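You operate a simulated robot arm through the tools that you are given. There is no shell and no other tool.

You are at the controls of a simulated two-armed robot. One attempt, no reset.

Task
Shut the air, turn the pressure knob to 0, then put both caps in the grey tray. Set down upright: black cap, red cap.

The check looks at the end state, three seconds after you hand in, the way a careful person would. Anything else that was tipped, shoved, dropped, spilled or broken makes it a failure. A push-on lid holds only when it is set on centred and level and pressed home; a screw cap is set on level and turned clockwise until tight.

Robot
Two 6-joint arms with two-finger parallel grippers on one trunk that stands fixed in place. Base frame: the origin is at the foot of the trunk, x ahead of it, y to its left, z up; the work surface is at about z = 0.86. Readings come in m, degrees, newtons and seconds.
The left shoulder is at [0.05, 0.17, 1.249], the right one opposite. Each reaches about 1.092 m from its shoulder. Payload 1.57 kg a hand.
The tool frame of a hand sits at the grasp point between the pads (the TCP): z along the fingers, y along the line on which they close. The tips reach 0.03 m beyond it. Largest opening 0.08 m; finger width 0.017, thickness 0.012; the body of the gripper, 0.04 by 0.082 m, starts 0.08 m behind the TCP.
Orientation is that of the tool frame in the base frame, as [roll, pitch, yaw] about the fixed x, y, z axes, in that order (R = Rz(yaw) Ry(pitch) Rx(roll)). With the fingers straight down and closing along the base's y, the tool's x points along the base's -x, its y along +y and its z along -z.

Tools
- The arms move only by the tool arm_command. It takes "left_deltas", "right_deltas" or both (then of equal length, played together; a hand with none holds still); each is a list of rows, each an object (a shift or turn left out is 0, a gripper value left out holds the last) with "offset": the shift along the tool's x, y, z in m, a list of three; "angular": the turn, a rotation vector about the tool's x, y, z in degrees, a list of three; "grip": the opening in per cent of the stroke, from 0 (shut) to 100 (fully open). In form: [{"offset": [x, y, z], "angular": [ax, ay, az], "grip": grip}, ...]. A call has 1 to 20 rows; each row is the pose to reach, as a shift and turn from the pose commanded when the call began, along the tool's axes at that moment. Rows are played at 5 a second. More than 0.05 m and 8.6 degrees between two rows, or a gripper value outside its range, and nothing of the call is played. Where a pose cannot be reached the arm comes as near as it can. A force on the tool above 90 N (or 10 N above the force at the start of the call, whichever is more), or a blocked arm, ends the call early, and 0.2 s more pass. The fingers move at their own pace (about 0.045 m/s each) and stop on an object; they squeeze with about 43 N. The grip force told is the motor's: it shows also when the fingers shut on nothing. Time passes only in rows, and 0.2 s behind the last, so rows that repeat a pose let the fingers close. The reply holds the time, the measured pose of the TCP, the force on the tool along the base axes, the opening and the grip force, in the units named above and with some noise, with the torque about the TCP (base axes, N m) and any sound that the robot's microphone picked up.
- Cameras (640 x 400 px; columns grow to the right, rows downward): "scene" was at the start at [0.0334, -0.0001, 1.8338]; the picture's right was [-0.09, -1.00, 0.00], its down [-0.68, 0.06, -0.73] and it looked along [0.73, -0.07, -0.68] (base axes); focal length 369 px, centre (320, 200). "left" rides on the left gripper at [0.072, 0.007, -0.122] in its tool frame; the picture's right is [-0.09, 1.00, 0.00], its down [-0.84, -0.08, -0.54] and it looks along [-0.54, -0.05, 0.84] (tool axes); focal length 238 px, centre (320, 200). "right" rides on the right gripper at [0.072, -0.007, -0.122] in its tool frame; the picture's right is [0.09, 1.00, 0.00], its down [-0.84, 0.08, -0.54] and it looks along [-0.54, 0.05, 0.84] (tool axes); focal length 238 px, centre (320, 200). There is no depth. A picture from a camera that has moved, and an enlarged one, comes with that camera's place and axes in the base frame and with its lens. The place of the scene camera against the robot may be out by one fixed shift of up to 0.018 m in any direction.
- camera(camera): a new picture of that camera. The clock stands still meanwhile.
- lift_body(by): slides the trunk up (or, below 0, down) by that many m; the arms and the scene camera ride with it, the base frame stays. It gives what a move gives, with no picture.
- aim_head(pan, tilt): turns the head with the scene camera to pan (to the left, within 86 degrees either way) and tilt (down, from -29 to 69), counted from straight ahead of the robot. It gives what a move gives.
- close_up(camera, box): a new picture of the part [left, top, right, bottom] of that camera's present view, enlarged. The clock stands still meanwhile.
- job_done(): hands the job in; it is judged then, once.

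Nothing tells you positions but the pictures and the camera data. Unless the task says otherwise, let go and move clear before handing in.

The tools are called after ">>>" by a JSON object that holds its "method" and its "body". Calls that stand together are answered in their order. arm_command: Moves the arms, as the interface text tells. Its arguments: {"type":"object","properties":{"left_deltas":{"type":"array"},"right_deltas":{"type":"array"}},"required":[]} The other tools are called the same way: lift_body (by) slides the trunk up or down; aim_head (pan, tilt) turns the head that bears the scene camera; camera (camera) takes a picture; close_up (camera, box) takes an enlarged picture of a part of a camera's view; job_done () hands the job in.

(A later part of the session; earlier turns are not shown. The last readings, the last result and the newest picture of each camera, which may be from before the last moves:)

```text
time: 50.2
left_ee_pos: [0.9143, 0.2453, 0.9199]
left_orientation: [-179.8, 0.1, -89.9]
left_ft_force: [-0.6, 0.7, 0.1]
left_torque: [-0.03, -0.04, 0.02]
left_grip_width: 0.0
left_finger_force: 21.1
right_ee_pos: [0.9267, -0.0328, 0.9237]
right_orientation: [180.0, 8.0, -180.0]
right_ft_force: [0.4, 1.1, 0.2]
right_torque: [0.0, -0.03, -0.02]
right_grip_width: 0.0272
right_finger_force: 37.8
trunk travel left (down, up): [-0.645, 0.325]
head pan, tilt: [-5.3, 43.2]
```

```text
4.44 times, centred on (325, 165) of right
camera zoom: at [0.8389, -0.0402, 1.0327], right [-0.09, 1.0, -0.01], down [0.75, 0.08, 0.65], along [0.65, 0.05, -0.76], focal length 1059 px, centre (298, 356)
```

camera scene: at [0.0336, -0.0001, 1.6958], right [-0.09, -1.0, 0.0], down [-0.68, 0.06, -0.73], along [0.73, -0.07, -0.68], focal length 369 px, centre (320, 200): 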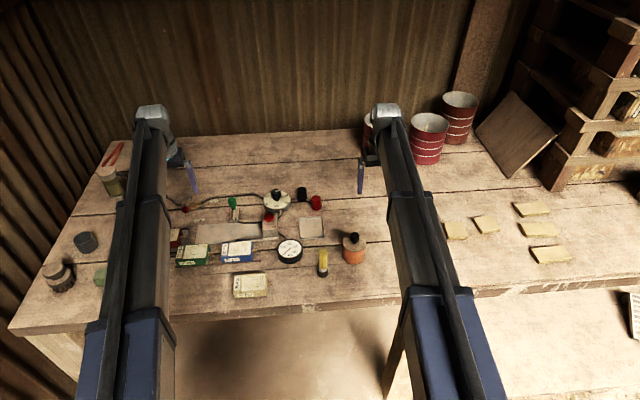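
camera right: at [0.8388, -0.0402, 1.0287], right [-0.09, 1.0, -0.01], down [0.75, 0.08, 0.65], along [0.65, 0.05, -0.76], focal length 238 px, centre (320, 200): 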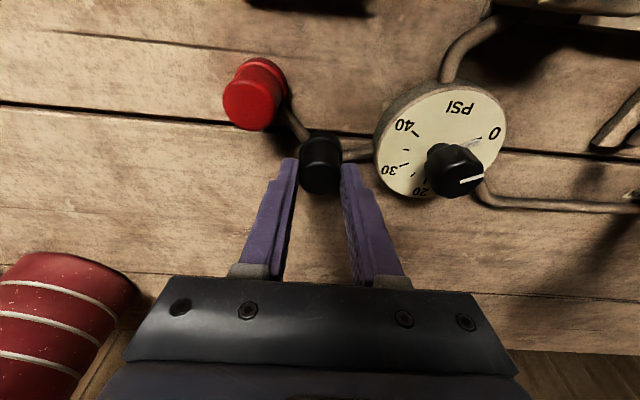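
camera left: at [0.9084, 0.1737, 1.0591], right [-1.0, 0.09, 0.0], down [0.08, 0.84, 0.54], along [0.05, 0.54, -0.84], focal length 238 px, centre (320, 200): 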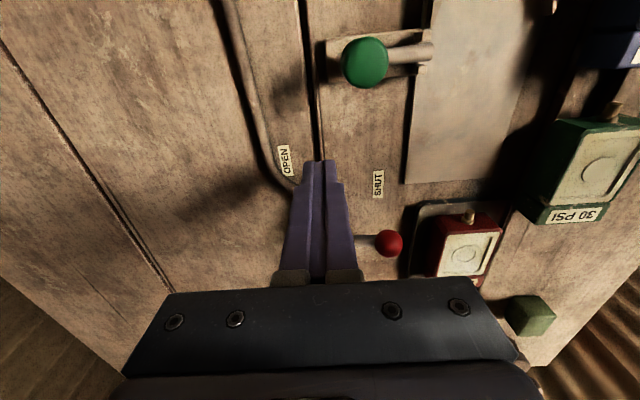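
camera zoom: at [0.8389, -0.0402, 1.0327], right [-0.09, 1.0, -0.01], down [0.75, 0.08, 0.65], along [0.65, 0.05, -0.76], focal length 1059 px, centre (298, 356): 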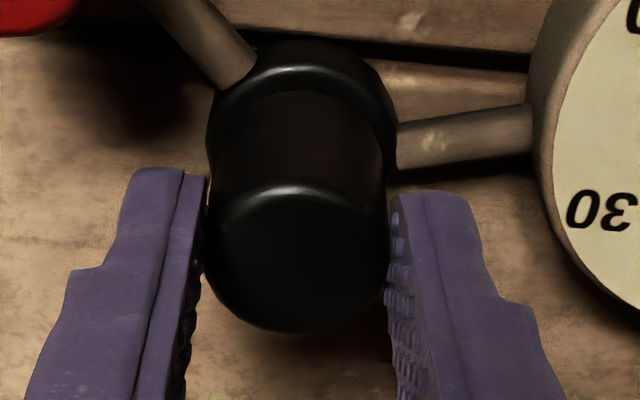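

There's no resistance, so the cap lifts off freely. I'll raise it well clear of the port and look.

>>> {"method": "lift_body", "body": {"by": 0.03}}

>>> {"method": "camera", "body": {"camera": "right"}}

>>> {"method": "close_up", "body": {"camera": "scene", "box": [270, 130, 350, 220]}}

```text
time: 51.0
left_ee_pos: [0.9152, 0.2456, 0.9492]
left_orientation: [-179.7, 0.2, -90.0]
left_ft_force: [-0.4, 0.4, 0.4]
left_torque: [-0.03, 0.02, 0.0]
left_grip_width: 0.0002
left_finger_force: 21.1
right_ee_pos: [0.9266, -0.0328, 0.9518]
right_orientation: [-179.9, 8.0, -180.0]
right_ft_force: [0.1, -0.3, -0.4]
right_torque: [0.02, 0.03, -0.01]
right_grip_width: 0.0276
right_finger_force: 37.7
trunk travel left (down, up): [-0.675, 0.295]
head pan, tilt: [-5.3, 43.2]
```

```text
taken
camera right: at [0.839, -0.0402, 1.0626], right [-0.09, 1.0, -0.01], down [0.75, 0.08, 0.65], along [0.65, 0.05, -0.76], focal length 238 px, centre (320, 200)
```

right: 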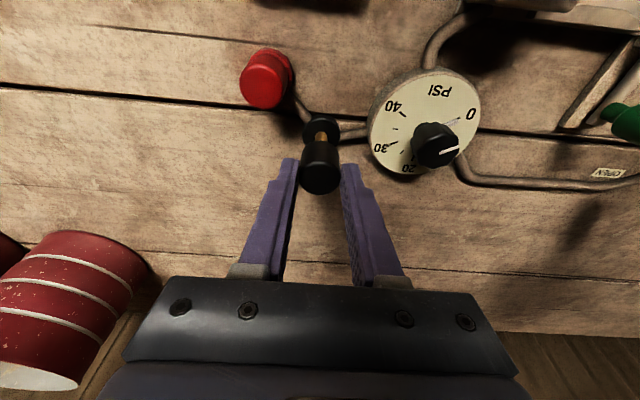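

```text
4.44 times, centred on (310, 175) of scene
camera zoom: at [0.0337, -0.0001, 1.6448], right [-0.09, -1.0, 0.0], down [-0.68, 0.06, -0.73], along [0.73, -0.07, -0.68], focal length 1641 px, centre (364, 311)
```

zoom: 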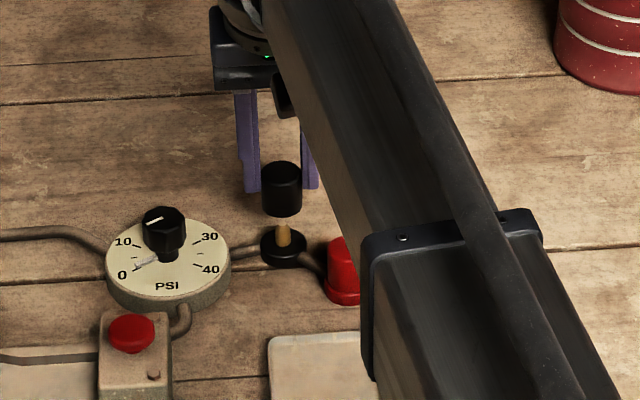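

Only the cap body comes off; the black flange and brass nipple are part of the port. I'll raise further and carry the cap over the tray, keeping the same tilt so it stays vertical.

>>> {"method": "lift_body", "body": {"by": 0.035}}

>>> {"method": "arm_command", "body": {"right_deltas": [{"offset": [0.0225, -0.002, -0.0032], "grip": 0}, {"offset": [0.045, -0.0036, -0.0063], "grip": 0}, {"offset": [0.0675, -0.0054, -0.0095], "grip": 0}, {"offset": [0.09, -0.0072, -0.0126], "grip": 0}, {"offset": [0.1125, -0.009, -0.0158], "grip": 0}, {"offset": [0.1125, -0.009, -0.0158], "grip": 0}]}}

>>> {"method": "camera", "body": {"camera": "right"}}

>>> {"method": "camera", "body": {"camera": "scene"}}

```text
time: 51.8
left_ee_pos: [0.915, 0.2452, 0.9836]
left_orientation: [-179.9, 0.2, -90.0]
left_ft_force: [-0.5, -0.5, 0.1]
left_torque: [-0.02, 0.0, 0.04]
left_grip_width: 0.0
left_finger_force: 20.9
right_ee_pos: [0.9261, -0.0329, 0.9868]
right_orientation: [-179.9, 8.0, 180.0]
right_ft_force: [-0.6, -0.6, -0.4]
right_torque: [0.03, -0.02, -0.02]
right_grip_width: 0.0274
right_finger_force: 38.2
trunk travel left (down, up): [-0.71, 0.26]
head pan, tilt: [-5.3, 43.2]
```

```text
time: 53.2
left_ee_pos: [0.9143, 0.2472, 0.9838]
left_orientation: [-179.8, 0.0, -90.1]
left_ft_force: [0.0, -1.2, 1.5]
left_torque: [-0.02, -0.01, -0.02]
left_grip_width: 0.0
left_finger_force: 20.9
right_ee_pos: [0.8118, -0.0413, 0.9856]
right_orientation: [179.9, 8.0, -179.9]
right_ft_force: [-0.3, -0.4, 0.1]
right_torque: [0.02, -0.02, -0.01]
right_grip_width: 0.0273
right_finger_force: 38.5
trunk travel left (down, up): [-0.71, 0.26]
head pan, tilt: [-5.3, 43.2]
```

```text
taken
camera right: at [0.725, -0.0491, 1.0976], right [-0.09, 1.0, -0.01], down [0.75, 0.08, 0.65], along [0.65, 0.05, -0.76], focal length 238 px, centre (320, 200)
```

right: 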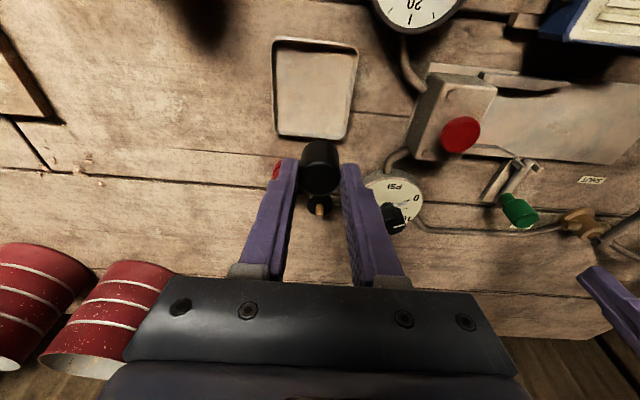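

```text
taken
camera scene: at [0.0337, -0.0001, 1.6798], right [-0.09, -1.0, 0.0], down [-0.68, 0.06, -0.73], along [0.73, -0.07, -0.68], focal length 369 px, centre (320, 200)
```

scene: 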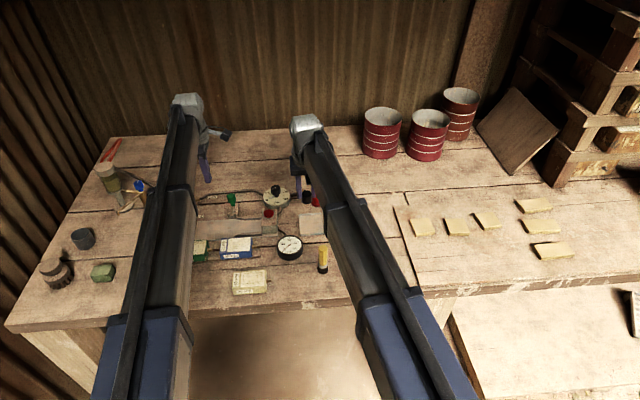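

I'll zoom on the tray to refine its inside edges relative to the cap in hand.

>>> {"method": "close_up", "body": {"camera": "right", "box": [250, 20, 390, 160]}}

>>> {"method": "close_up", "body": {"camera": "scene", "box": [270, 170, 350, 260]}}

```text
2.86 times, centred on (320, 90) of right
camera zoom: at [0.725, -0.0491, 1.0976], right [-0.09, 1.0, -0.01], down [0.75, 0.08, 0.65], along [0.65, 0.05, -0.76], focal length 681 px, centre (320, 514)
```

zoom: 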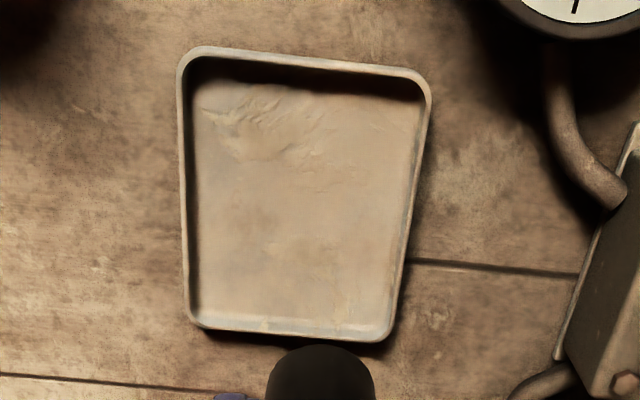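

```text
4.44 times, centred on (310, 215) of scene
camera zoom: at [0.0337, -0.0001, 1.6798], right [-0.09, -1.0, 0.0], down [-0.68, 0.06, -0.73], along [0.73, -0.07, -0.68], focal length 1641 px, centre (364, 133)
```

zoom: 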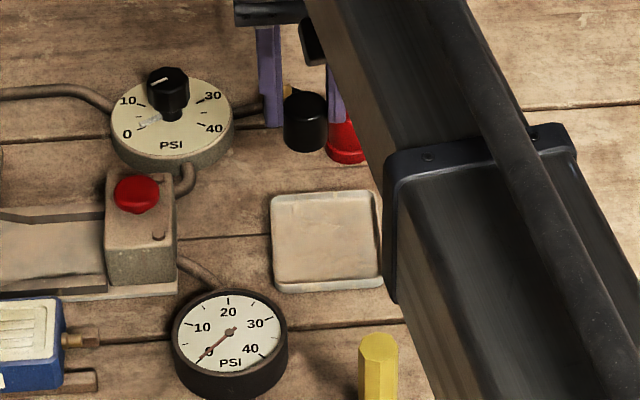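

Tray interior spans about x 0.76–0.83, y -0.084 to -0.022. I'll set the black cap at (0.8095, -0.040), leaving (0.7795, -0.066) for the red one; fine shift then lower in stages.

>>> {"method": "arm_command", "body": {"right_deltas": [{"offset": [0.0045, 0.002, -0.0006], "grip": 0}, {"offset": [0.0045, 0.002, -0.0006], "grip": 0}]}}

>>> {"method": "lift_body", "body": {"by": -0.066}}

>>> {"method": "camera", "body": {"camera": "right"}}

>>> {"method": "close_up", "body": {"camera": "scene", "box": [280, 130, 350, 210]}}

```text
time: 53.8
left_ee_pos: [0.9153, 0.247, 0.9844]
left_orientation: [-179.8, 0.1, -90.1]
left_ft_force: [-0.4, 0.4, 0.5]
left_torque: [0.0, 0.01, -0.01]
left_grip_width: 0.0
left_finger_force: 20.9
right_ee_pos: [0.8086, -0.0396, 0.9858]
right_orientation: [180.0, 8.0, -179.9]
right_ft_force: [0.0, -0.1, 0.2]
right_torque: [0.05, 0.04, 0.01]
right_grip_width: 0.0277
right_finger_force: 37.9
trunk travel left (down, up): [-0.71, 0.26]
head pan, tilt: [-5.3, 43.2]
```

```text
time: 54.8
left_ee_pos: [0.915, 0.2454, 0.9188]
left_orientation: [-179.8, 0.2, -90.0]
left_ft_force: [0.1, -0.1, 0.5]
left_torque: [0.02, 0.02, 0.0]
left_grip_width: 0.0
left_finger_force: 21.2
right_ee_pos: [0.8074, -0.037, 0.9219]
right_orientation: [180.0, 8.0, 179.9]
right_ft_force: [-0.1, 0.1, -0.9]
right_torque: [0.0, 0.02, 0.05]
right_grip_width: 0.0274
right_finger_force: 37.9
trunk travel left (down, up): [-0.644, 0.326]
head pan, tilt: [-5.3, 43.2]
```

```text
taken
camera right: at [0.7202, -0.0472, 1.0319], right [-0.09, 1.0, -0.01], down [0.75, 0.08, 0.65], along [0.65, 0.05, -0.76], focal length 238 px, centre (320, 200)
```

right: 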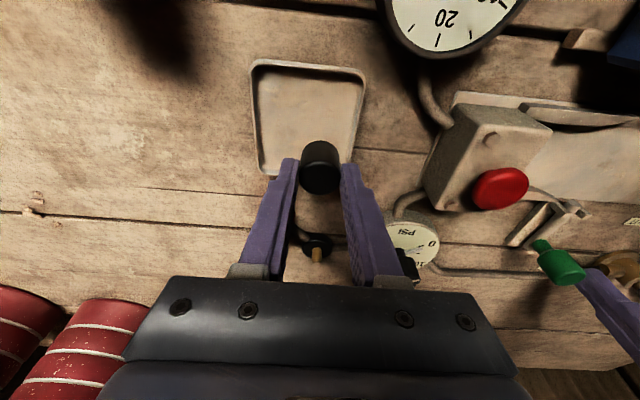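

```text
5.00 times, centred on (315, 170) of scene
camera zoom: at [0.0331, -0.0002, 1.6139], right [-0.09, -1.0, 0.0], down [-0.68, 0.06, -0.73], along [0.73, -0.07, -0.68], focal length 1846 px, centre (345, 350)
```

zoom: 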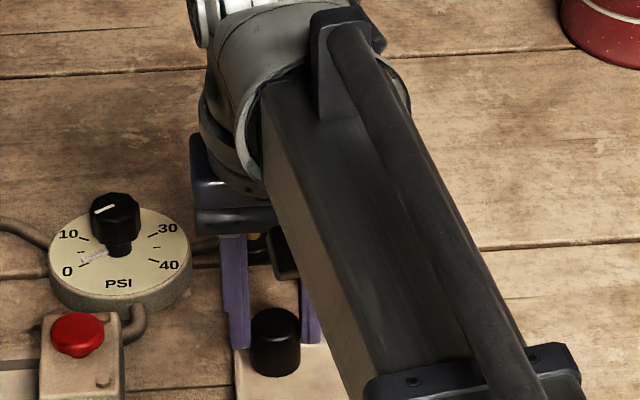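

The cap is over the far side of the tray as planned. I'll lower in small steps and watch for contact force.

>>> {"method": "lift_body", "body": {"by": -0.007}}

>>> {"method": "lift_body", "body": {"by": -0.002}}

```text
time: 55.4
left_ee_pos: [0.9136, 0.2461, 0.9121]
left_orientation: [-179.8, 0.1, -90.0]
left_ft_force: [-0.4, 0.4, -0.4]
left_torque: [0.02, -0.02, -0.04]
left_grip_width: 0.0
left_finger_force: 20.9
right_ee_pos: [0.8077, -0.0395, 0.9136]
right_orientation: [179.9, 8.0, -180.0]
right_ft_force: [-0.5, -0.4, 0.2]
right_torque: [-0.02, -0.02, -0.01]
right_grip_width: 0.0274
right_finger_force: 37.8
trunk travel left (down, up): [-0.637, 0.333]
head pan, tilt: [-5.3, 43.2]
```

```text
time: 55.9
left_ee_pos: [0.9151, 0.2453, 0.9105]
left_orientation: [-179.9, 0.1, -90.0]
left_ft_force: [-0.1, 0.6, 0.4]
left_torque: [-0.01, 0.01, -0.01]
left_grip_width: 0.0
left_finger_force: 21.1
right_ee_pos: [0.808, -0.0384, 0.9115]
right_orientation: [-179.9, 8.0, 180.0]
right_ft_force: [1.1, 0.1, 1.2]
right_torque: [-0.05, 0.01, 0.01]
right_grip_width: 0.0273
right_finger_force: 38.1
trunk travel left (down, up): [-0.635, 0.335]
head pan, tilt: [-5.3, 43.2]
```

>>> {"method": "close_up", "body": {"camera": "right", "box": [230, 60, 400, 210]}}

>>> {"method": "close_up", "body": {"camera": "scene", "box": [290, 160, 350, 220]}}

```text
2.67 times, centred on (315, 135) of right
camera zoom: at [0.7202, -0.0471, 1.0229], right [-0.09, 1.0, -0.01], down [0.75, 0.08, 0.65], along [0.65, 0.05, -0.76], focal length 636 px, centre (333, 373)
```

zoom: 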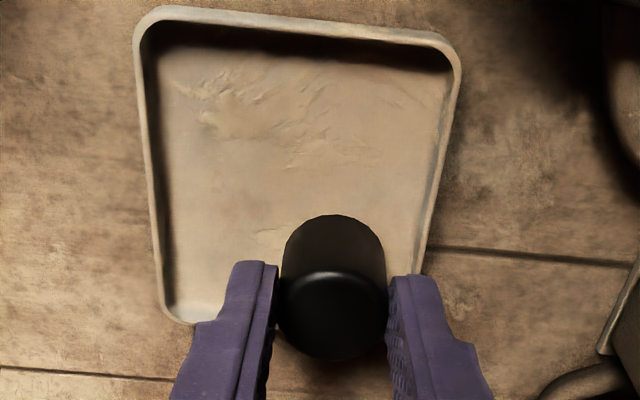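

```text
6.67 times, centred on (320, 190) of scene
camera zoom: at [0.0332, -0.0001, 1.6049], right [-0.09, -1.0, 0.0], down [-0.68, 0.06, -0.73], along [0.73, -0.07, -0.68], focal length 2461 px, centre (320, 267)
```

zoom: 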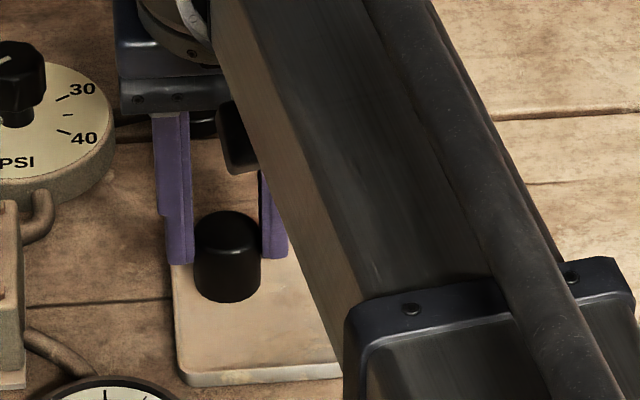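

The cap is inside the tray with about 4 mm to the far wall. I'll ease it 2 mm back and continue down 1–2 mm at a time until I feel contact.

>>> {"method": "arm_command", "body": {"right_deltas": [{"offset": [0.002, 0.0, -0.0003], "grip": 0}, {"offset": [0.002, 0.0, -0.0003], "grip": 0}]}}

>>> {"method": "lift_body", "body": {"by": -0.002}}

>>> {"method": "lift_body", "body": {"by": -0.0015}}

```text
time: 56.5
left_ee_pos: [0.9143, 0.2464, 0.9101]
left_orientation: [-179.8, 0.1, -90.0]
left_ft_force: [-0.7, -0.5, -0.1]
left_torque: [0.05, 0.01, 0.04]
left_grip_width: 0.0
left_finger_force: 21.4
right_ee_pos: [0.8059, -0.0391, 0.9118]
right_orientation: [179.9, 8.0, 180.0]
right_ft_force: [1.7, -0.7, 3.5]
right_torque: [-0.01, -0.08, 0.04]
right_grip_width: 0.0274
right_finger_force: 38.0
trunk travel left (down, up): [-0.635, 0.335]
head pan, tilt: [-5.3, 43.2]
```

```text
time: 57.0
left_ee_pos: [0.9138, 0.2459, 0.9097]
left_orientation: [-179.7, 0.1, -90.0]
left_ft_force: [0.0, 0.4, -0.3]
left_torque: [0.0, 0.02, 0.0]
left_grip_width: 0.0
left_finger_force: 21.2
right_ee_pos: [0.8055, -0.0392, 0.9116]
right_orientation: [180.0, 8.1, -180.0]
right_ft_force: [8.1, -1.3, 30.3]
right_torque: [-0.04, -0.45, 0.0]
right_grip_width: 0.0272
right_finger_force: 37.7
trunk travel left (down, up): [-0.633, 0.337]
head pan, tilt: [-5.3, 43.2]
```

```text
time: 57.5
left_ee_pos: [0.9132, 0.2468, 0.9072]
left_orientation: [-179.7, 0.0, -90.0]
left_ft_force: [0.0, 0.4, 0.1]
left_torque: [0.03, 0.02, 0.02]
left_grip_width: 0.0002
left_finger_force: 21.2
right_ee_pos: [0.8037, -0.0381, 0.9103]
right_orientation: [180.0, 8.1, 180.0]
right_ft_force: [8.9, -1.0, 30.7]
right_torque: [-0.03, -0.45, 0.0]
right_grip_width: 0.0273
right_finger_force: 38.0
trunk travel left (down, up): [-0.631, 0.339]
head pan, tilt: [-5.3, 43.2]
```

The cap is firmly on the tray floor (30 N). I'll relieve the pressure slightly, then open and check it stands.

>>> {"method": "lift_body", "body": {"by": 0.0015}}

>>> {"method": "arm_command", "body": {"right_deltas": [{"grip": 40}, {"grip": 52}, {"grip": 52}]}}

>>> {"method": "camera", "body": {"camera": "right"}}

```text
time: 58.1
left_ee_pos: [0.9143, 0.2463, 0.9076]
left_orientation: [-179.8, 0.2, -89.9]
left_ft_force: [0.0, -0.7, 0.2]
left_torque: [-0.01, -0.02, 0.0]
left_grip_width: 0.0
left_finger_force: 20.8
right_ee_pos: [0.8049, -0.0397, 0.9105]
right_orientation: [-180.0, 7.8, -180.0]
right_ft_force: [4.1, -0.9, 9.8]
right_torque: [0.01, -0.19, -0.03]
right_grip_width: 0.0275
right_finger_force: 37.8
trunk travel left (down, up): [-0.633, 0.337]
head pan, tilt: [-5.3, 43.2]
```

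```text
time: 58.9
left_ee_pos: [0.9149, 0.2462, 0.9078]
left_orientation: [-179.8, 0.1, -90.0]
left_ft_force: [0.7, 0.5, 0.0]
left_torque: [-0.01, -0.02, 0.0]
left_grip_width: 0.0
left_finger_force: 21.3
right_ee_pos: [0.8066, -0.0388, 0.9103]
right_orientation: [-179.9, 8.0, 180.0]
right_ft_force: [-0.6, 0.0, 1.5]
right_torque: [0.01, -0.02, 0.02]
right_grip_width: 0.0417
right_finger_force: 0.0
trunk travel left (down, up): [-0.633, 0.337]
head pan, tilt: [-5.3, 43.2]
```

```text
taken
camera right: at [0.7182, -0.0469, 1.0208], right [-0.09, 1.0, -0.01], down [0.75, 0.08, 0.65], along [0.65, 0.05, -0.76], focal length 238 px, centre (320, 200)
```

right: 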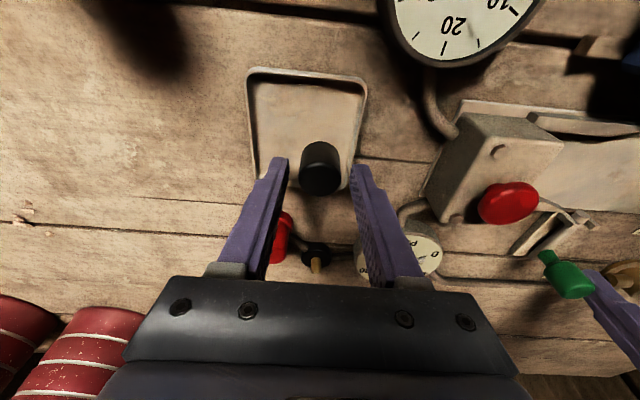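

The black cap stands free between the open fingers. I'll rise, then move over the red cap with the hand straightened to vertical.

>>> {"method": "lift_body", "body": {"by": 0.08}}

>>> {"method": "camera", "body": {"camera": "right"}}

>>> {"method": "close_up", "body": {"camera": "right", "box": [250, 30, 390, 160]}}

```text
time: 60.0
left_ee_pos: [0.9152, 0.2461, 0.9887]
left_orientation: [-179.8, 0.0, -90.1]
left_ft_force: [0.9, -0.4, -0.7]
left_torque: [0.01, 0.04, -0.01]
left_grip_width: 0.0
left_finger_force: 21.5
right_ee_pos: [0.8062, -0.0393, 0.9897]
right_orientation: [179.9, 8.0, 180.0]
right_ft_force: [-0.3, -0.2, 0.2]
right_torque: [-0.02, 0.0, -0.01]
right_grip_width: 0.0418
right_finger_force: 0.1
trunk travel left (down, up): [-0.713, 0.257]
head pan, tilt: [-5.3, 43.2]
```

```text
taken
camera right: at [0.7185, -0.0469, 1.1006], right [-0.09, 1.0, -0.01], down [0.75, 0.08, 0.65], along [0.65, 0.05, -0.76], focal length 238 px, centre (320, 200)
```

right: 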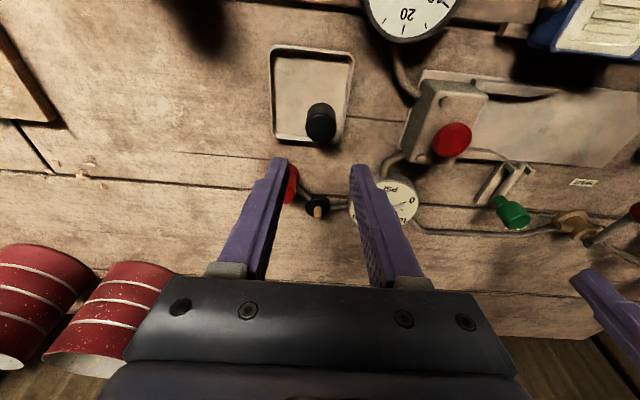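

```text
3.08 times, centred on (320, 95) of right
camera zoom: at [0.7185, -0.0469, 1.1006], right [-0.09, 1.0, -0.01], down [0.75, 0.08, 0.65], along [0.65, 0.05, -0.76], focal length 733 px, centre (320, 523)
```

zoom: 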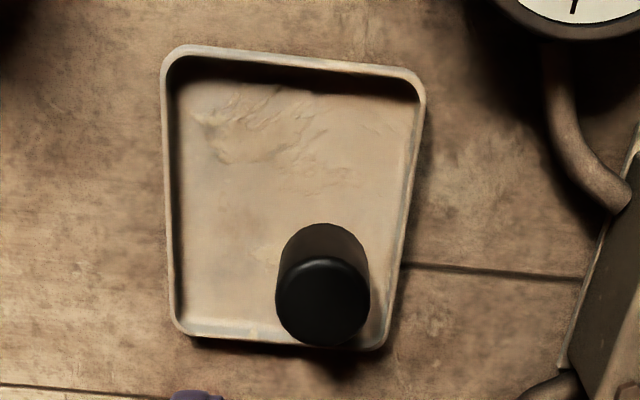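

The black cap stands upright in the tray with clearance. Next: over the red cap at about (0.884, -0.075), hand vertical.

>>> {"method": "arm_command", "body": {"right_deltas": [{"offset": [-0.019, -0.009, 0.0032], "angular": [0, 2, 0], "grip": 52}, {"offset": [-0.038, -0.0175, 0.0063], "angular": [0, 4, 0], "grip": 52}, {"offset": [-0.057, -0.0265, 0.0095], "angular": [0, 6, 0], "grip": 52}, {"offset": [-0.0761, -0.0351, 0.0127], "angular": [0, 8, 0], "grip": 52}, {"offset": [-0.0761, -0.0351, 0.0127], "angular": [0, 8, 0], "grip": 52}]}}

>>> {"method": "camera", "body": {"camera": "right"}}

>>> {"method": "close_up", "body": {"camera": "right", "box": [270, 100, 390, 200]}}

```text
time: 61.2
left_ee_pos: [0.9147, 0.2456, 0.9872]
left_orientation: [-179.8, 0.0, -90.0]
left_ft_force: [0.5, -0.8, -0.8]
left_torque: [0.03, 0.02, -0.02]
left_grip_width: 0.0001
left_finger_force: 21.3
right_ee_pos: [0.8834, -0.0732, 0.9884]
right_orientation: [-180.0, 0.0, -179.9]
right_ft_force: [0.8, 0.0, 0.0]
right_torque: [-0.02, -0.01, -0.01]
right_grip_width: 0.0415
right_finger_force: 0.1
trunk travel left (down, up): [-0.713, 0.257]
head pan, tilt: [-5.3, 43.2]
```

```text
taken
camera right: at [0.811, -0.0816, 1.11], right [-0.09, 1.0, 0.0], down [0.84, 0.08, 0.54], along [0.54, 0.05, -0.84], focal length 238 px, centre (320, 200)
```

right: 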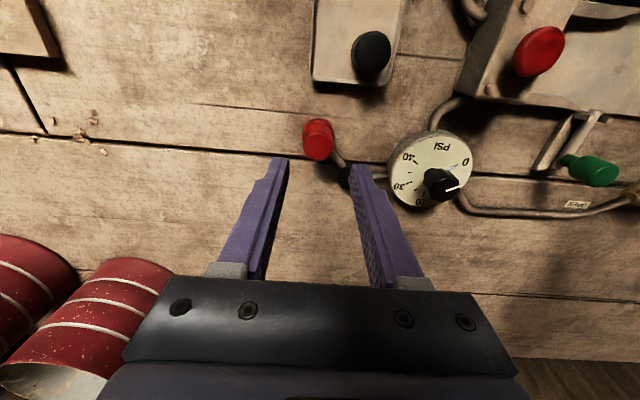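

```text
4.00 times, centred on (330, 150) of right
camera zoom: at [0.811, -0.0816, 1.11], right [-0.09, 1.0, 0.0], down [0.84, 0.08, 0.54], along [0.54, 0.05, -0.84], focal length 953 px, centre (280, 400)
```

zoom: 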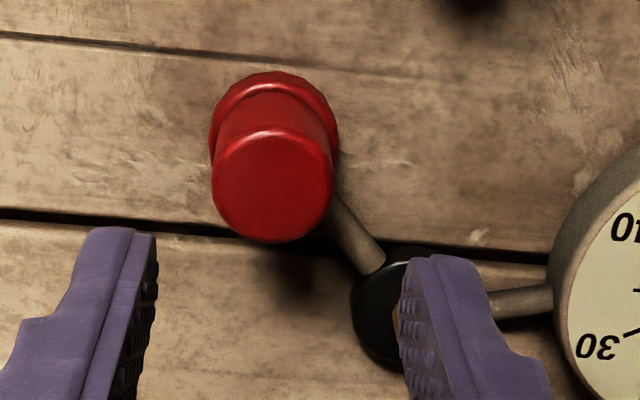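

Red cap refined to (0.886, -0.0766). Small shift, then lower in two stages.

>>> {"method": "arm_command", "body": {"right_deltas": [{"offset": [-0.003, -0.002, 0], "grip": 52}, {"offset": [-0.003, -0.002, 0], "grip": 52}]}}

>>> {"method": "lift_body", "body": {"by": -0.05}}

>>> {"method": "camera", "body": {"camera": "right"}}

```text
time: 61.8
left_ee_pos: [0.9152, 0.2457, 0.9875]
left_orientation: [-179.8, 0.1, -90.1]
left_ft_force: [0.4, 0.0, 0.6]
left_torque: [0.0, 0.02, 0.01]
left_grip_width: 0.0002
left_finger_force: 20.9
right_ee_pos: [0.8865, -0.0761, 0.9884]
right_orientation: [-180.0, 0.0, 180.0]
right_ft_force: [0.2, -0.2, 0.2]
right_torque: [0.02, 0.01, 0.02]
right_grip_width: 0.0417
right_finger_force: 0.1
trunk travel left (down, up): [-0.713, 0.257]
head pan, tilt: [-5.3, 43.2]
```

```text
time: 62.8
left_ee_pos: [0.9143, 0.2459, 0.9372]
left_orientation: [-179.8, 0.1, -89.9]
left_ft_force: [-0.2, 0.3, 0.4]
left_torque: [0.03, 0.02, 0.0]
left_grip_width: 0.0
left_finger_force: 21.4
right_ee_pos: [0.8839, -0.0759, 0.9379]
right_orientation: [-180.0, 0.0, -180.0]
right_ft_force: [0.1, -0.6, 0.7]
right_torque: [0.0, -0.01, 0.01]
right_grip_width: 0.0413
right_finger_force: 0.1
trunk travel left (down, up): [-0.663, 0.307]
head pan, tilt: [-5.3, 43.2]
```

```text
taken
camera right: at [0.8144, -0.0836, 1.06], right [-0.09, 1.0, 0.0], down [0.84, 0.08, 0.54], along [0.54, 0.05, -0.84], focal length 238 px, centre (320, 200)
```

right: 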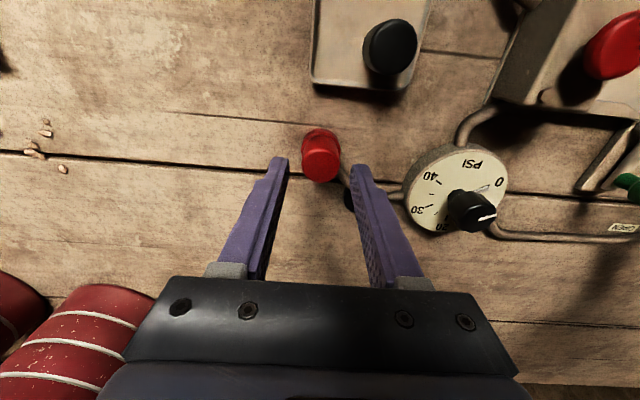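

The red cap is centred between the fingers. Lowering the last 21 mm and closing.

>>> {"method": "lift_body", "body": {"by": -0.021}}

>>> {"method": "arm_command", "body": {"right_deltas": [{"grip": 40}, {"grip": 30}, {"grip": 0}, {"grip": 0}, {"grip": 0}]}}

>>> {"method": "camera", "body": {"camera": "right"}}

```text
time: 63.4
left_ee_pos: [0.9147, 0.2454, 0.9177]
left_orientation: [-179.8, 0.2, -89.9]
left_ft_force: [0.9, 0.4, -1.3]
left_torque: [0.01, -0.01, 0.02]
left_grip_width: 0.0
left_finger_force: 21.2
right_ee_pos: [0.8859, -0.0752, 0.9163]
right_orientation: [-179.9, 0.1, -180.0]
right_ft_force: [-0.5, -0.6, 0.9]
right_torque: [0.01, 0.03, 0.0]
right_grip_width: 0.0417
right_finger_force: 0.0
trunk travel left (down, up): [-0.642, 0.328]
head pan, tilt: [-5.3, 43.2]
```

```text
time: 64.6
left_ee_pos: [0.9156, 0.2451, 0.9166]
left_orientation: [-179.9, 0.0, -90.0]
left_ft_force: [0.4, 0.1, -0.2]
left_torque: [0.0, -0.01, 0.0]
left_grip_width: 0.0
left_finger_force: 21.3
right_ee_pos: [0.8864, -0.0759, 0.9164]
right_orientation: [-180.0, 0.0, 180.0]
right_ft_force: [0.3, 0.7, 0.8]
right_torque: [0.0, -0.03, 0.01]
right_grip_width: 0.0275
right_finger_force: 38.0
trunk travel left (down, up): [-0.642, 0.328]
head pan, tilt: [-5.3, 43.2]
```

```text
taken
camera right: at [0.8145, -0.0836, 1.0388], right [-0.09, 1.0, 0.0], down [0.84, 0.08, 0.54], along [0.54, 0.05, -0.84], focal length 238 px, centre (320, 200)
```

right: 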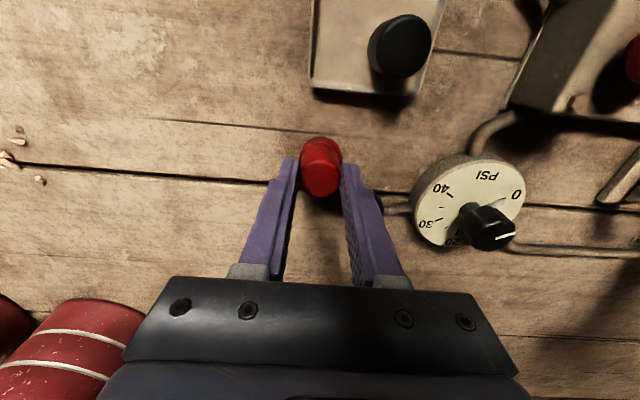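

The red cap is gripped at 27.5 mm. I'll lift 4 mm and check the force, as before.

>>> {"method": "lift_body", "body": {"by": 0.004}}

>>> {"method": "lift_body", "body": {"by": 0.03}}

>>> {"method": "camera", "body": {"camera": "right"}}

```text
time: 65.2
left_ee_pos: [0.915, 0.2469, 0.9204]
left_orientation: [-179.8, 0.0, -89.9]
left_ft_force: [-0.7, 0.1, -0.5]
left_torque: [-0.01, -0.03, -0.03]
left_grip_width: 0.0
left_finger_force: 21.1
right_ee_pos: [0.8856, -0.0763, 0.9211]
right_orientation: [-180.0, 0.0, -179.9]
right_ft_force: [0.5, 0.5, 0.3]
right_torque: [0.02, -0.01, -0.02]
right_grip_width: 0.0273
right_finger_force: 37.9
trunk travel left (down, up): [-0.646, 0.324]
head pan, tilt: [-5.3, 43.2]
```

```text
time: 65.9
left_ee_pos: [0.9151, 0.2456, 0.9511]
left_orientation: [-179.8, 0.1, -89.9]
left_ft_force: [0.0, -0.3, -0.5]
left_torque: [0.01, 0.03, -0.01]
left_grip_width: 0.0
left_finger_force: 21.7
right_ee_pos: [0.8847, -0.0754, 0.952]
right_orientation: [-179.9, 0.0, 179.9]
right_ft_force: [-0.6, -0.3, -0.2]
right_torque: [-0.01, 0.0, 0.01]
right_grip_width: 0.0274
right_finger_force: 38.3
trunk travel left (down, up): [-0.676, 0.294]
head pan, tilt: [-5.3, 43.2]
```

```text
taken
camera right: at [0.8147, -0.0836, 1.0727], right [-0.09, 1.0, 0.0], down [0.84, 0.08, 0.54], along [0.54, 0.05, -0.84], focal length 238 px, centre (320, 200)
```

right: 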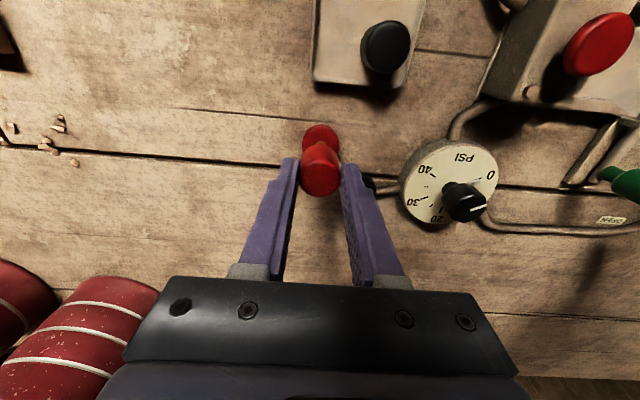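

The red cap also lifts freely. I'll raise, and carry it over the near part of the tray.

>>> {"method": "lift_body", "body": {"by": 0.04}}

>>> {"method": "arm_command", "body": {"right_deltas": [{"offset": [0.0215, 0.0023, 0], "grip": 0}, {"offset": [0.043, 0.0046, 0], "grip": 0}, {"offset": [0.0645, 0.0069, 0], "grip": 0}, {"offset": [0.086, 0.0092, 0], "grip": 0}, {"offset": [0.1067, 0.0115, 0], "grip": 0}, {"offset": [0.1067, 0.0115, 0], "grip": 0}]}}

>>> {"method": "camera", "body": {"camera": "right"}}

>>> {"method": "close_up", "body": {"camera": "scene", "box": [270, 150, 350, 250]}}

```text
time: 66.7
left_ee_pos: [0.9157, 0.2463, 0.9907]
left_orientation: [-179.8, 0.1, -90.1]
left_ft_force: [-0.3, 0.0, -0.5]
left_torque: [0.02, 0.03, 0.02]
left_grip_width: 0.0
left_finger_force: 20.9
right_ee_pos: [0.8844, -0.0756, 0.9914]
right_orientation: [179.9, 0.0, -180.0]
right_ft_force: [-0.3, -0.3, -0.1]
right_torque: [-0.01, 0.01, -0.01]
right_grip_width: 0.0273
right_finger_force: 37.8
trunk travel left (down, up): [-0.716, 0.254]
head pan, tilt: [-5.3, 43.2]
```

```text
time: 68.1
left_ee_pos: [0.9142, 0.2459, 0.9907]
left_orientation: [-179.7, 0.1, -90.0]
left_ft_force: [-0.7, -0.2, 0.1]
left_torque: [0.01, 0.01, 0.02]
left_grip_width: 0.0
left_finger_force: 21.2
right_ee_pos: [0.7808, -0.0642, 0.9909]
right_orientation: [-180.0, 0.0, 180.0]
right_ft_force: [-0.1, -0.4, 0.7]
right_torque: [0.0, -0.02, 0.01]
right_grip_width: 0.0275
right_finger_force: 37.7
trunk travel left (down, up): [-0.716, 0.254]
head pan, tilt: [-5.3, 43.2]
```

```text
taken
camera right: at [0.7081, -0.0719, 1.1127], right [-0.09, 1.0, 0.0], down [0.84, 0.08, 0.54], along [0.54, 0.05, -0.84], focal length 238 px, centre (320, 200)
```

right: 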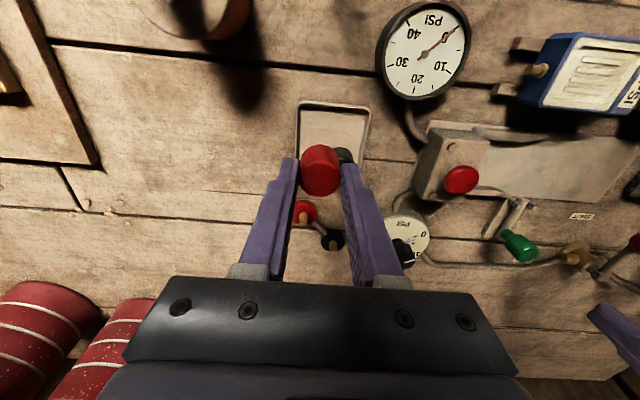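

```text
4.00 times, centred on (310, 200) of scene
camera zoom: at [0.0337, -0.0001, 1.6858], right [-0.09, -1.0, 0.0], down [-0.68, 0.06, -0.73], along [0.73, -0.07, -0.68], focal length 1476 px, centre (360, 200)
```

zoom: 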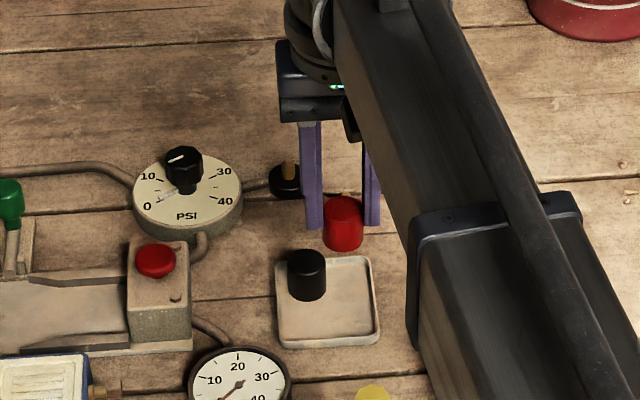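

The red cap hovers over the near-right part of the tray, clear of the black one. Lowering in stages.

>>> {"method": "lift_body", "body": {"by": -0.066}}

>>> {"method": "close_up", "body": {"camera": "right", "box": [240, 80, 400, 220]}}

>>> {"method": "close_up", "body": {"camera": "scene", "box": [270, 130, 350, 230]}}

```text
time: 69.2
left_ee_pos: [0.915, 0.2457, 0.9243]
left_orientation: [-179.8, 0.1, -90.1]
left_ft_force: [0.1, 0.3, 0.5]
left_torque: [0.01, 0.01, -0.01]
left_grip_width: 0.0
left_finger_force: 21.3
right_ee_pos: [0.7782, -0.0643, 0.9242]
right_orientation: [180.0, 0.0, 180.0]
right_ft_force: [0.0, -0.1, 0.0]
right_torque: [-0.01, -0.02, -0.01]
right_grip_width: 0.0273
right_finger_force: 37.5
trunk travel left (down, up): [-0.65, 0.32]
head pan, tilt: [-5.3, 43.2]
```

```text
2.86 times, centred on (320, 150) of right
camera zoom: at [0.7078, -0.072, 1.047], right [-0.09, 1.0, 0.0], down [0.84, 0.08, 0.54], along [0.54, 0.05, -0.84], focal length 681 px, centre (320, 343)
```

zoom: 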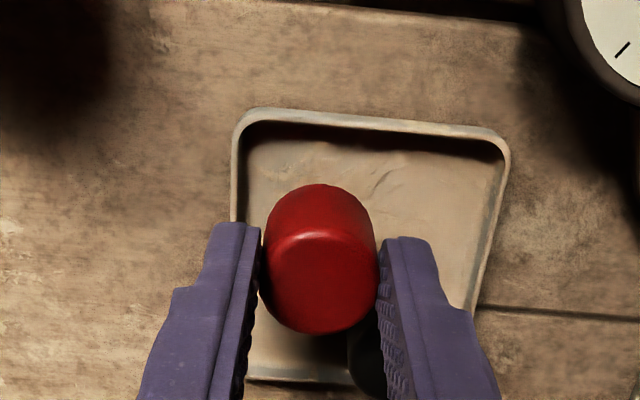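

```text
4.00 times, centred on (310, 180) of scene
camera zoom: at [0.0331, -0.0002, 1.6199], right [-0.09, -1.0, 0.0], down [-0.68, 0.06, -0.73], along [0.73, -0.07, -0.68], focal length 1476 px, centre (360, 280)
```

zoom: 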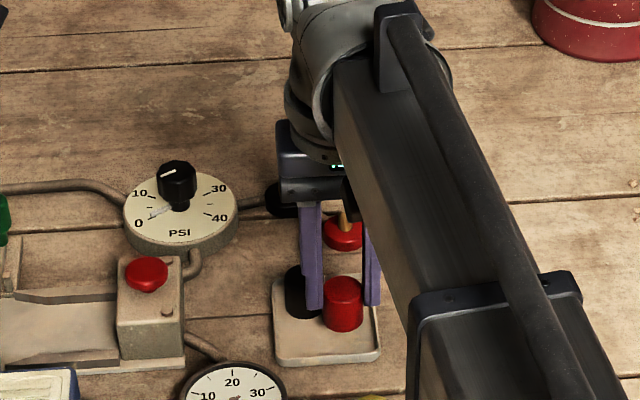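

Position is good: red will sit at about (0.780, -0.066) with ~10 mm gap to the black cap. Shift 2 mm back and lower until contact.

>>> {"method": "arm_command", "body": {"right_deltas": [{"offset": [0.002, 0, 0], "grip": 0}, {"offset": [0.002, 0, 0], "grip": 0}]}}

>>> {"method": "lift_body", "body": {"by": -0.011}}

>>> {"method": "lift_body", "body": {"by": -0.002}}

```text
time: 69.8
left_ee_pos: [0.9145, 0.2447, 0.9258]
left_orientation: [-179.8, 0.1, -90.0]
left_ft_force: [0.1, 0.5, 0.7]
left_torque: [-0.01, 0.01, 0.05]
left_grip_width: 0.0
left_finger_force: 21.4
right_ee_pos: [0.7771, -0.0642, 0.9232]
right_orientation: [-180.0, 0.0, -180.0]
right_ft_force: [-0.5, 1.0, 0.5]
right_torque: [0.0, -0.02, 0.02]
right_grip_width: 0.0274
right_finger_force: 37.3
trunk travel left (down, up): [-0.65, 0.32]
head pan, tilt: [-5.3, 43.2]
```

```text
time: 70.4
left_ee_pos: [0.9148, 0.2452, 0.9139]
left_orientation: [-179.8, 0.1, -90.0]
left_ft_force: [0.2, 0.3, -0.7]
left_torque: [0.0, -0.03, 0.01]
left_grip_width: 0.0
left_finger_force: 21.3
right_ee_pos: [0.7776, -0.0636, 0.9143]
right_orientation: [180.0, 0.0, -180.0]
right_ft_force: [-0.5, -0.2, -0.5]
right_torque: [0.0, -0.02, 0.02]
right_grip_width: 0.0276
right_finger_force: 37.8
trunk travel left (down, up): [-0.639, 0.331]
head pan, tilt: [-5.3, 43.2]
```

```text
time: 70.9
left_ee_pos: [0.9155, 0.2464, 0.9105]
left_orientation: [-179.7, 0.2, -90.0]
left_ft_force: [0.4, 0.4, -0.8]
left_torque: [0.04, -0.04, -0.01]
left_grip_width: 0.0
left_finger_force: 21.2
right_ee_pos: [0.7759, -0.0644, 0.9122]
right_orientation: [180.0, 0.0, -179.9]
right_ft_force: [1.0, -0.2, -0.7]
right_torque: [0.01, 0.02, 0.0]
right_grip_width: 0.0271
right_finger_force: 38.3
trunk travel left (down, up): [-0.637, 0.333]
head pan, tilt: [-5.3, 43.2]
```

No contact yet. I'll continue 1.5 mm at a time.

>>> {"method": "lift_body", "body": {"by": -0.0015}}

>>> {"method": "lift_body", "body": {"by": -0.001}}

```text
time: 71.4
left_ee_pos: [0.9135, 0.2461, 0.9102]
left_orientation: [-179.8, 0.1, -90.0]
left_ft_force: [0.8, -1.1, -0.4]
left_torque: [0.01, -0.03, 0.01]
left_grip_width: 0.0
left_finger_force: 21.1
right_ee_pos: [0.7772, -0.0647, 0.9113]
right_orientation: [-180.0, 0.1, 180.0]
right_ft_force: [2.2, -0.5, 10.4]
right_torque: [0.05, -0.12, -0.02]
right_grip_width: 0.0272
right_finger_force: 38.2
trunk travel left (down, up): [-0.635, 0.335]
head pan, tilt: [-5.3, 43.2]
```

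```text
time: 71.9
left_ee_pos: [0.913, 0.2463, 0.9109]
left_orientation: [-179.7, 0.1, -90.0]
left_ft_force: [0.0, -0.3, 0.3]
left_torque: [0.0, 0.0, 0.02]
left_grip_width: 0.0
left_finger_force: 21.1
right_ee_pos: [0.7763, -0.0638, 0.9107]
right_orientation: [180.0, 0.2, 179.9]
right_ft_force: [8.1, -0.6, 27.7]
right_torque: [0.05, -0.31, 0.03]
right_grip_width: 0.0276
right_finger_force: 37.8
trunk travel left (down, up): [-0.634, 0.336]
head pan, tilt: [-5.3, 43.2]
```

The red cap is on the tray floor. I'll relieve the load, open the fingers and check that it stands.

>>> {"method": "lift_body", "body": {"by": 0.001}}

>>> {"method": "arm_command", "body": {"right_deltas": [{"grip": 40}, {"grip": 50}, {"grip": 50}]}}

>>> {"method": "camera", "body": {"camera": "right"}}

```text
time: 72.4
left_ee_pos: [0.9137, 0.2456, 0.9112]
left_orientation: [-179.8, 0.2, -90.0]
left_ft_force: [0.7, -0.1, 0.5]
left_torque: [0.02, 0.0, 0.0]
left_grip_width: 0.0
left_finger_force: 21.0
right_ee_pos: [0.7763, -0.0631, 0.9117]
right_orientation: [-180.0, 0.0, 180.0]
right_ft_force: [7.1, -1.2, 16.0]
right_torque: [0.02, -0.32, 0.02]
right_grip_width: 0.0274
right_finger_force: 37.5
trunk travel left (down, up): [-0.635, 0.335]
head pan, tilt: [-5.3, 43.2]
```

```text
time: 73.2
left_ee_pos: [0.9158, 0.2464, 0.9095]
left_orientation: [-179.9, 0.1, -90.0]
left_ft_force: [0.2, 0.6, 0.0]
left_torque: [-0.03, 0.03, 0.0]
left_grip_width: 0.0001
left_finger_force: 21.7
right_ee_pos: [0.777, -0.064, 0.9108]
right_orientation: [-180.0, 0.0, -180.0]
right_ft_force: [-0.2, 0.3, 0.1]
right_torque: [0.01, 0.0, 0.02]
right_grip_width: 0.04
right_finger_force: 0.0
trunk travel left (down, up): [-0.635, 0.335]
head pan, tilt: [-5.3, 43.2]
```

```text
taken
camera right: at [0.7057, -0.0719, 1.0324], right [-0.09, 1.0, 0.0], down [0.84, 0.08, 0.54], along [0.54, 0.05, -0.84], focal length 238 px, centre (320, 200)
```

right: 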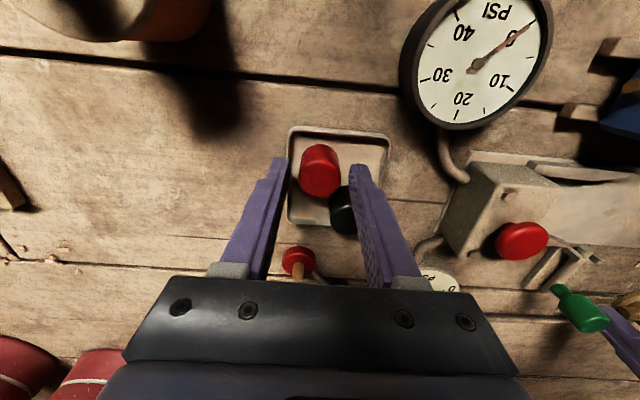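

Both caps stand in the tray and the fingers are open. I'll rise straight up, clear the right hand to the side, and inspect everything.

>>> {"method": "lift_body", "body": {"by": 0.1}}

>>> {"method": "camera", "body": {"camera": "right"}}

>>> {"method": "close_up", "body": {"camera": "right", "box": [260, 80, 400, 200]}}

```text
time: 74.6
left_ee_pos: [0.9148, 0.2466, 1.0115]
left_orientation: [-179.8, 0.1, -89.9]
left_ft_force: [0.4, 0.7, 0.6]
left_torque: [0.01, -0.02, 0.0]
left_grip_width: 0.0004
left_finger_force: 21.3
right_ee_pos: [0.7772, -0.0637, 1.0106]
right_orientation: [-179.9, -0.1, 180.0]
right_ft_force: [-0.5, -0.9, 0.2]
right_torque: [-0.02, 0.0, -0.01]
right_grip_width: 0.04
right_finger_force: 0.0
trunk travel left (down, up): [-0.735, 0.235]
head pan, tilt: [-5.3, 43.2]
```

```text
taken
camera right: at [0.706, -0.0719, 1.1322], right [-0.09, 1.0, 0.0], down [0.84, 0.08, 0.54], along [0.54, 0.05, -0.84], focal length 238 px, centre (320, 200)
```

right: 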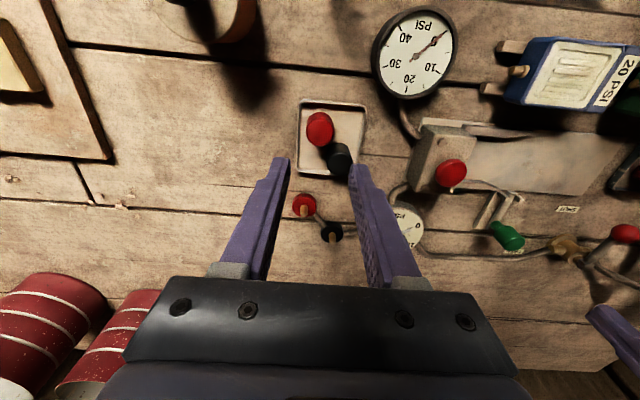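

```text
3.33 times, centred on (330, 140) of right
camera zoom: at [0.706, -0.0719, 1.1322], right [-0.09, 1.0, 0.0], down [0.84, 0.08, 0.54], along [0.54, 0.05, -0.84], focal length 794 px, centre (287, 400)
```

zoom: 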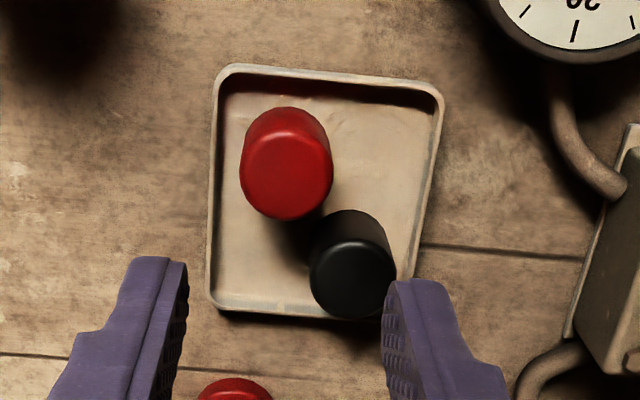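

Both caps stand upright inside the tray. I'll raise further and move both hands clear for a final check of the valve, knob, gauge and surroundings.

>>> {"method": "lift_body", "body": {"by": 0.1}}

>>> {"method": "arm_command", "body": {"right_deltas": [{"offset": [0.01, -0.04, 0]}, {"offset": [0.02, -0.08, 0]}, {"offset": [0.03, -0.12, 0]}, {"offset": [0.04, -0.16, 0]}, {"offset": [0.04, -0.19, 0]}, {"offset": [0.04, -0.19, 0]}], "left_deltas": [{"offset": [-0.03, 0.03, 0]}, {"offset": [-0.06, 0.06, 0]}, {"offset": [-0.09, 0.09, 0]}, {"offset": [-0.12, 0.12, 0]}, {"offset": [-0.15, 0.15, 0]}, {"offset": [-0.15, 0.15, 0]}]}}

>>> {"method": "camera", "body": {"camera": "scene"}}

>>> {"method": "camera", "body": {"camera": "left"}}

>>> {"method": "camera", "body": {"camera": "right"}}

```text
time: 75.9
left_ee_pos: [0.9153, 0.2463, 1.1097]
left_orientation: [-179.8, 0.1, -89.9]
left_ft_force: [-0.2, -0.2, 0.4]
left_torque: [-0.03, 0.03, 0.02]
left_grip_width: 0.0002
left_finger_force: 21.2
right_ee_pos: [0.7766, -0.0652, 1.11]
right_orientation: [179.9, 0.0, 179.9]
right_ft_force: [0.2, 0.0, -0.2]
right_torque: [0.0, 0.03, 0.0]
right_grip_width: 0.0397
right_finger_force: 0.0
trunk travel left (down, up): [-0.835, 0.135]
head pan, tilt: [-5.3, 43.2]
```

```text
time: 77.3
left_ee_pos: [0.765, 0.3963, 1.1099]
left_orientation: [-179.8, 0.1, -90.0]
left_ft_force: [0.7, 0.6, -0.2]
left_torque: [-0.02, 0.02, 0.0]
left_grip_width: 0.0
left_finger_force: 21.0
right_ee_pos: [0.7354, -0.2543, 1.1108]
right_orientation: [-180.0, 0.0, -180.0]
right_ft_force: [-0.1, 0.2, -0.6]
right_torque: [0.0, -0.01, -0.01]
right_grip_width: 0.0399
right_finger_force: 0.1
trunk travel left (down, up): [-0.835, 0.135]
head pan, tilt: [-5.3, 43.2]
```

```text
taken
camera scene: at [0.0339, -0.0003, 1.8053], right [-0.09, -1.0, 0.0], down [-0.68, 0.06, -0.73], along [0.73, -0.07, -0.68], focal length 369 px, centre (320, 200)
```

scene: 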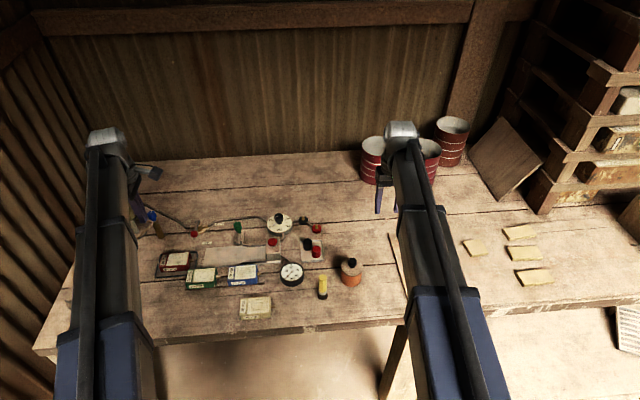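

```text
taken
camera left: at [0.759, 0.3241, 1.2312], right [-1.0, 0.09, 0.0], down [0.08, 0.84, 0.54], along [0.05, 0.54, -0.84], focal length 238 px, centre (320, 200)
```

left: 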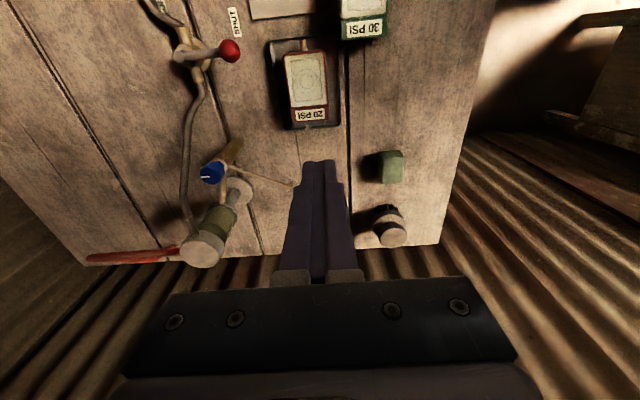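

```text
taken
camera right: at [0.6649, -0.2621, 1.2321], right [-0.09, 1.0, 0.0], down [0.84, 0.08, 0.54], along [0.54, 0.05, -0.84], focal length 238 px, centre (320, 200)
```

right: 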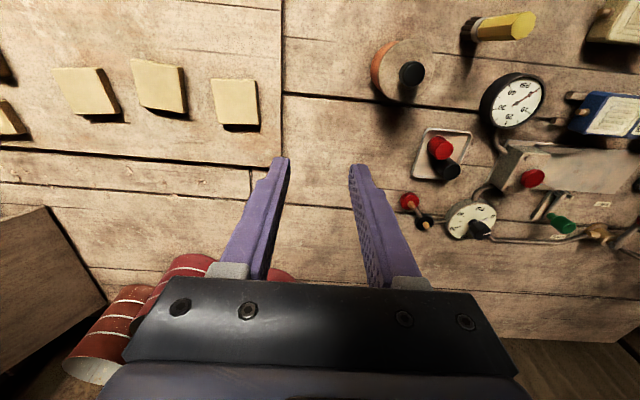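

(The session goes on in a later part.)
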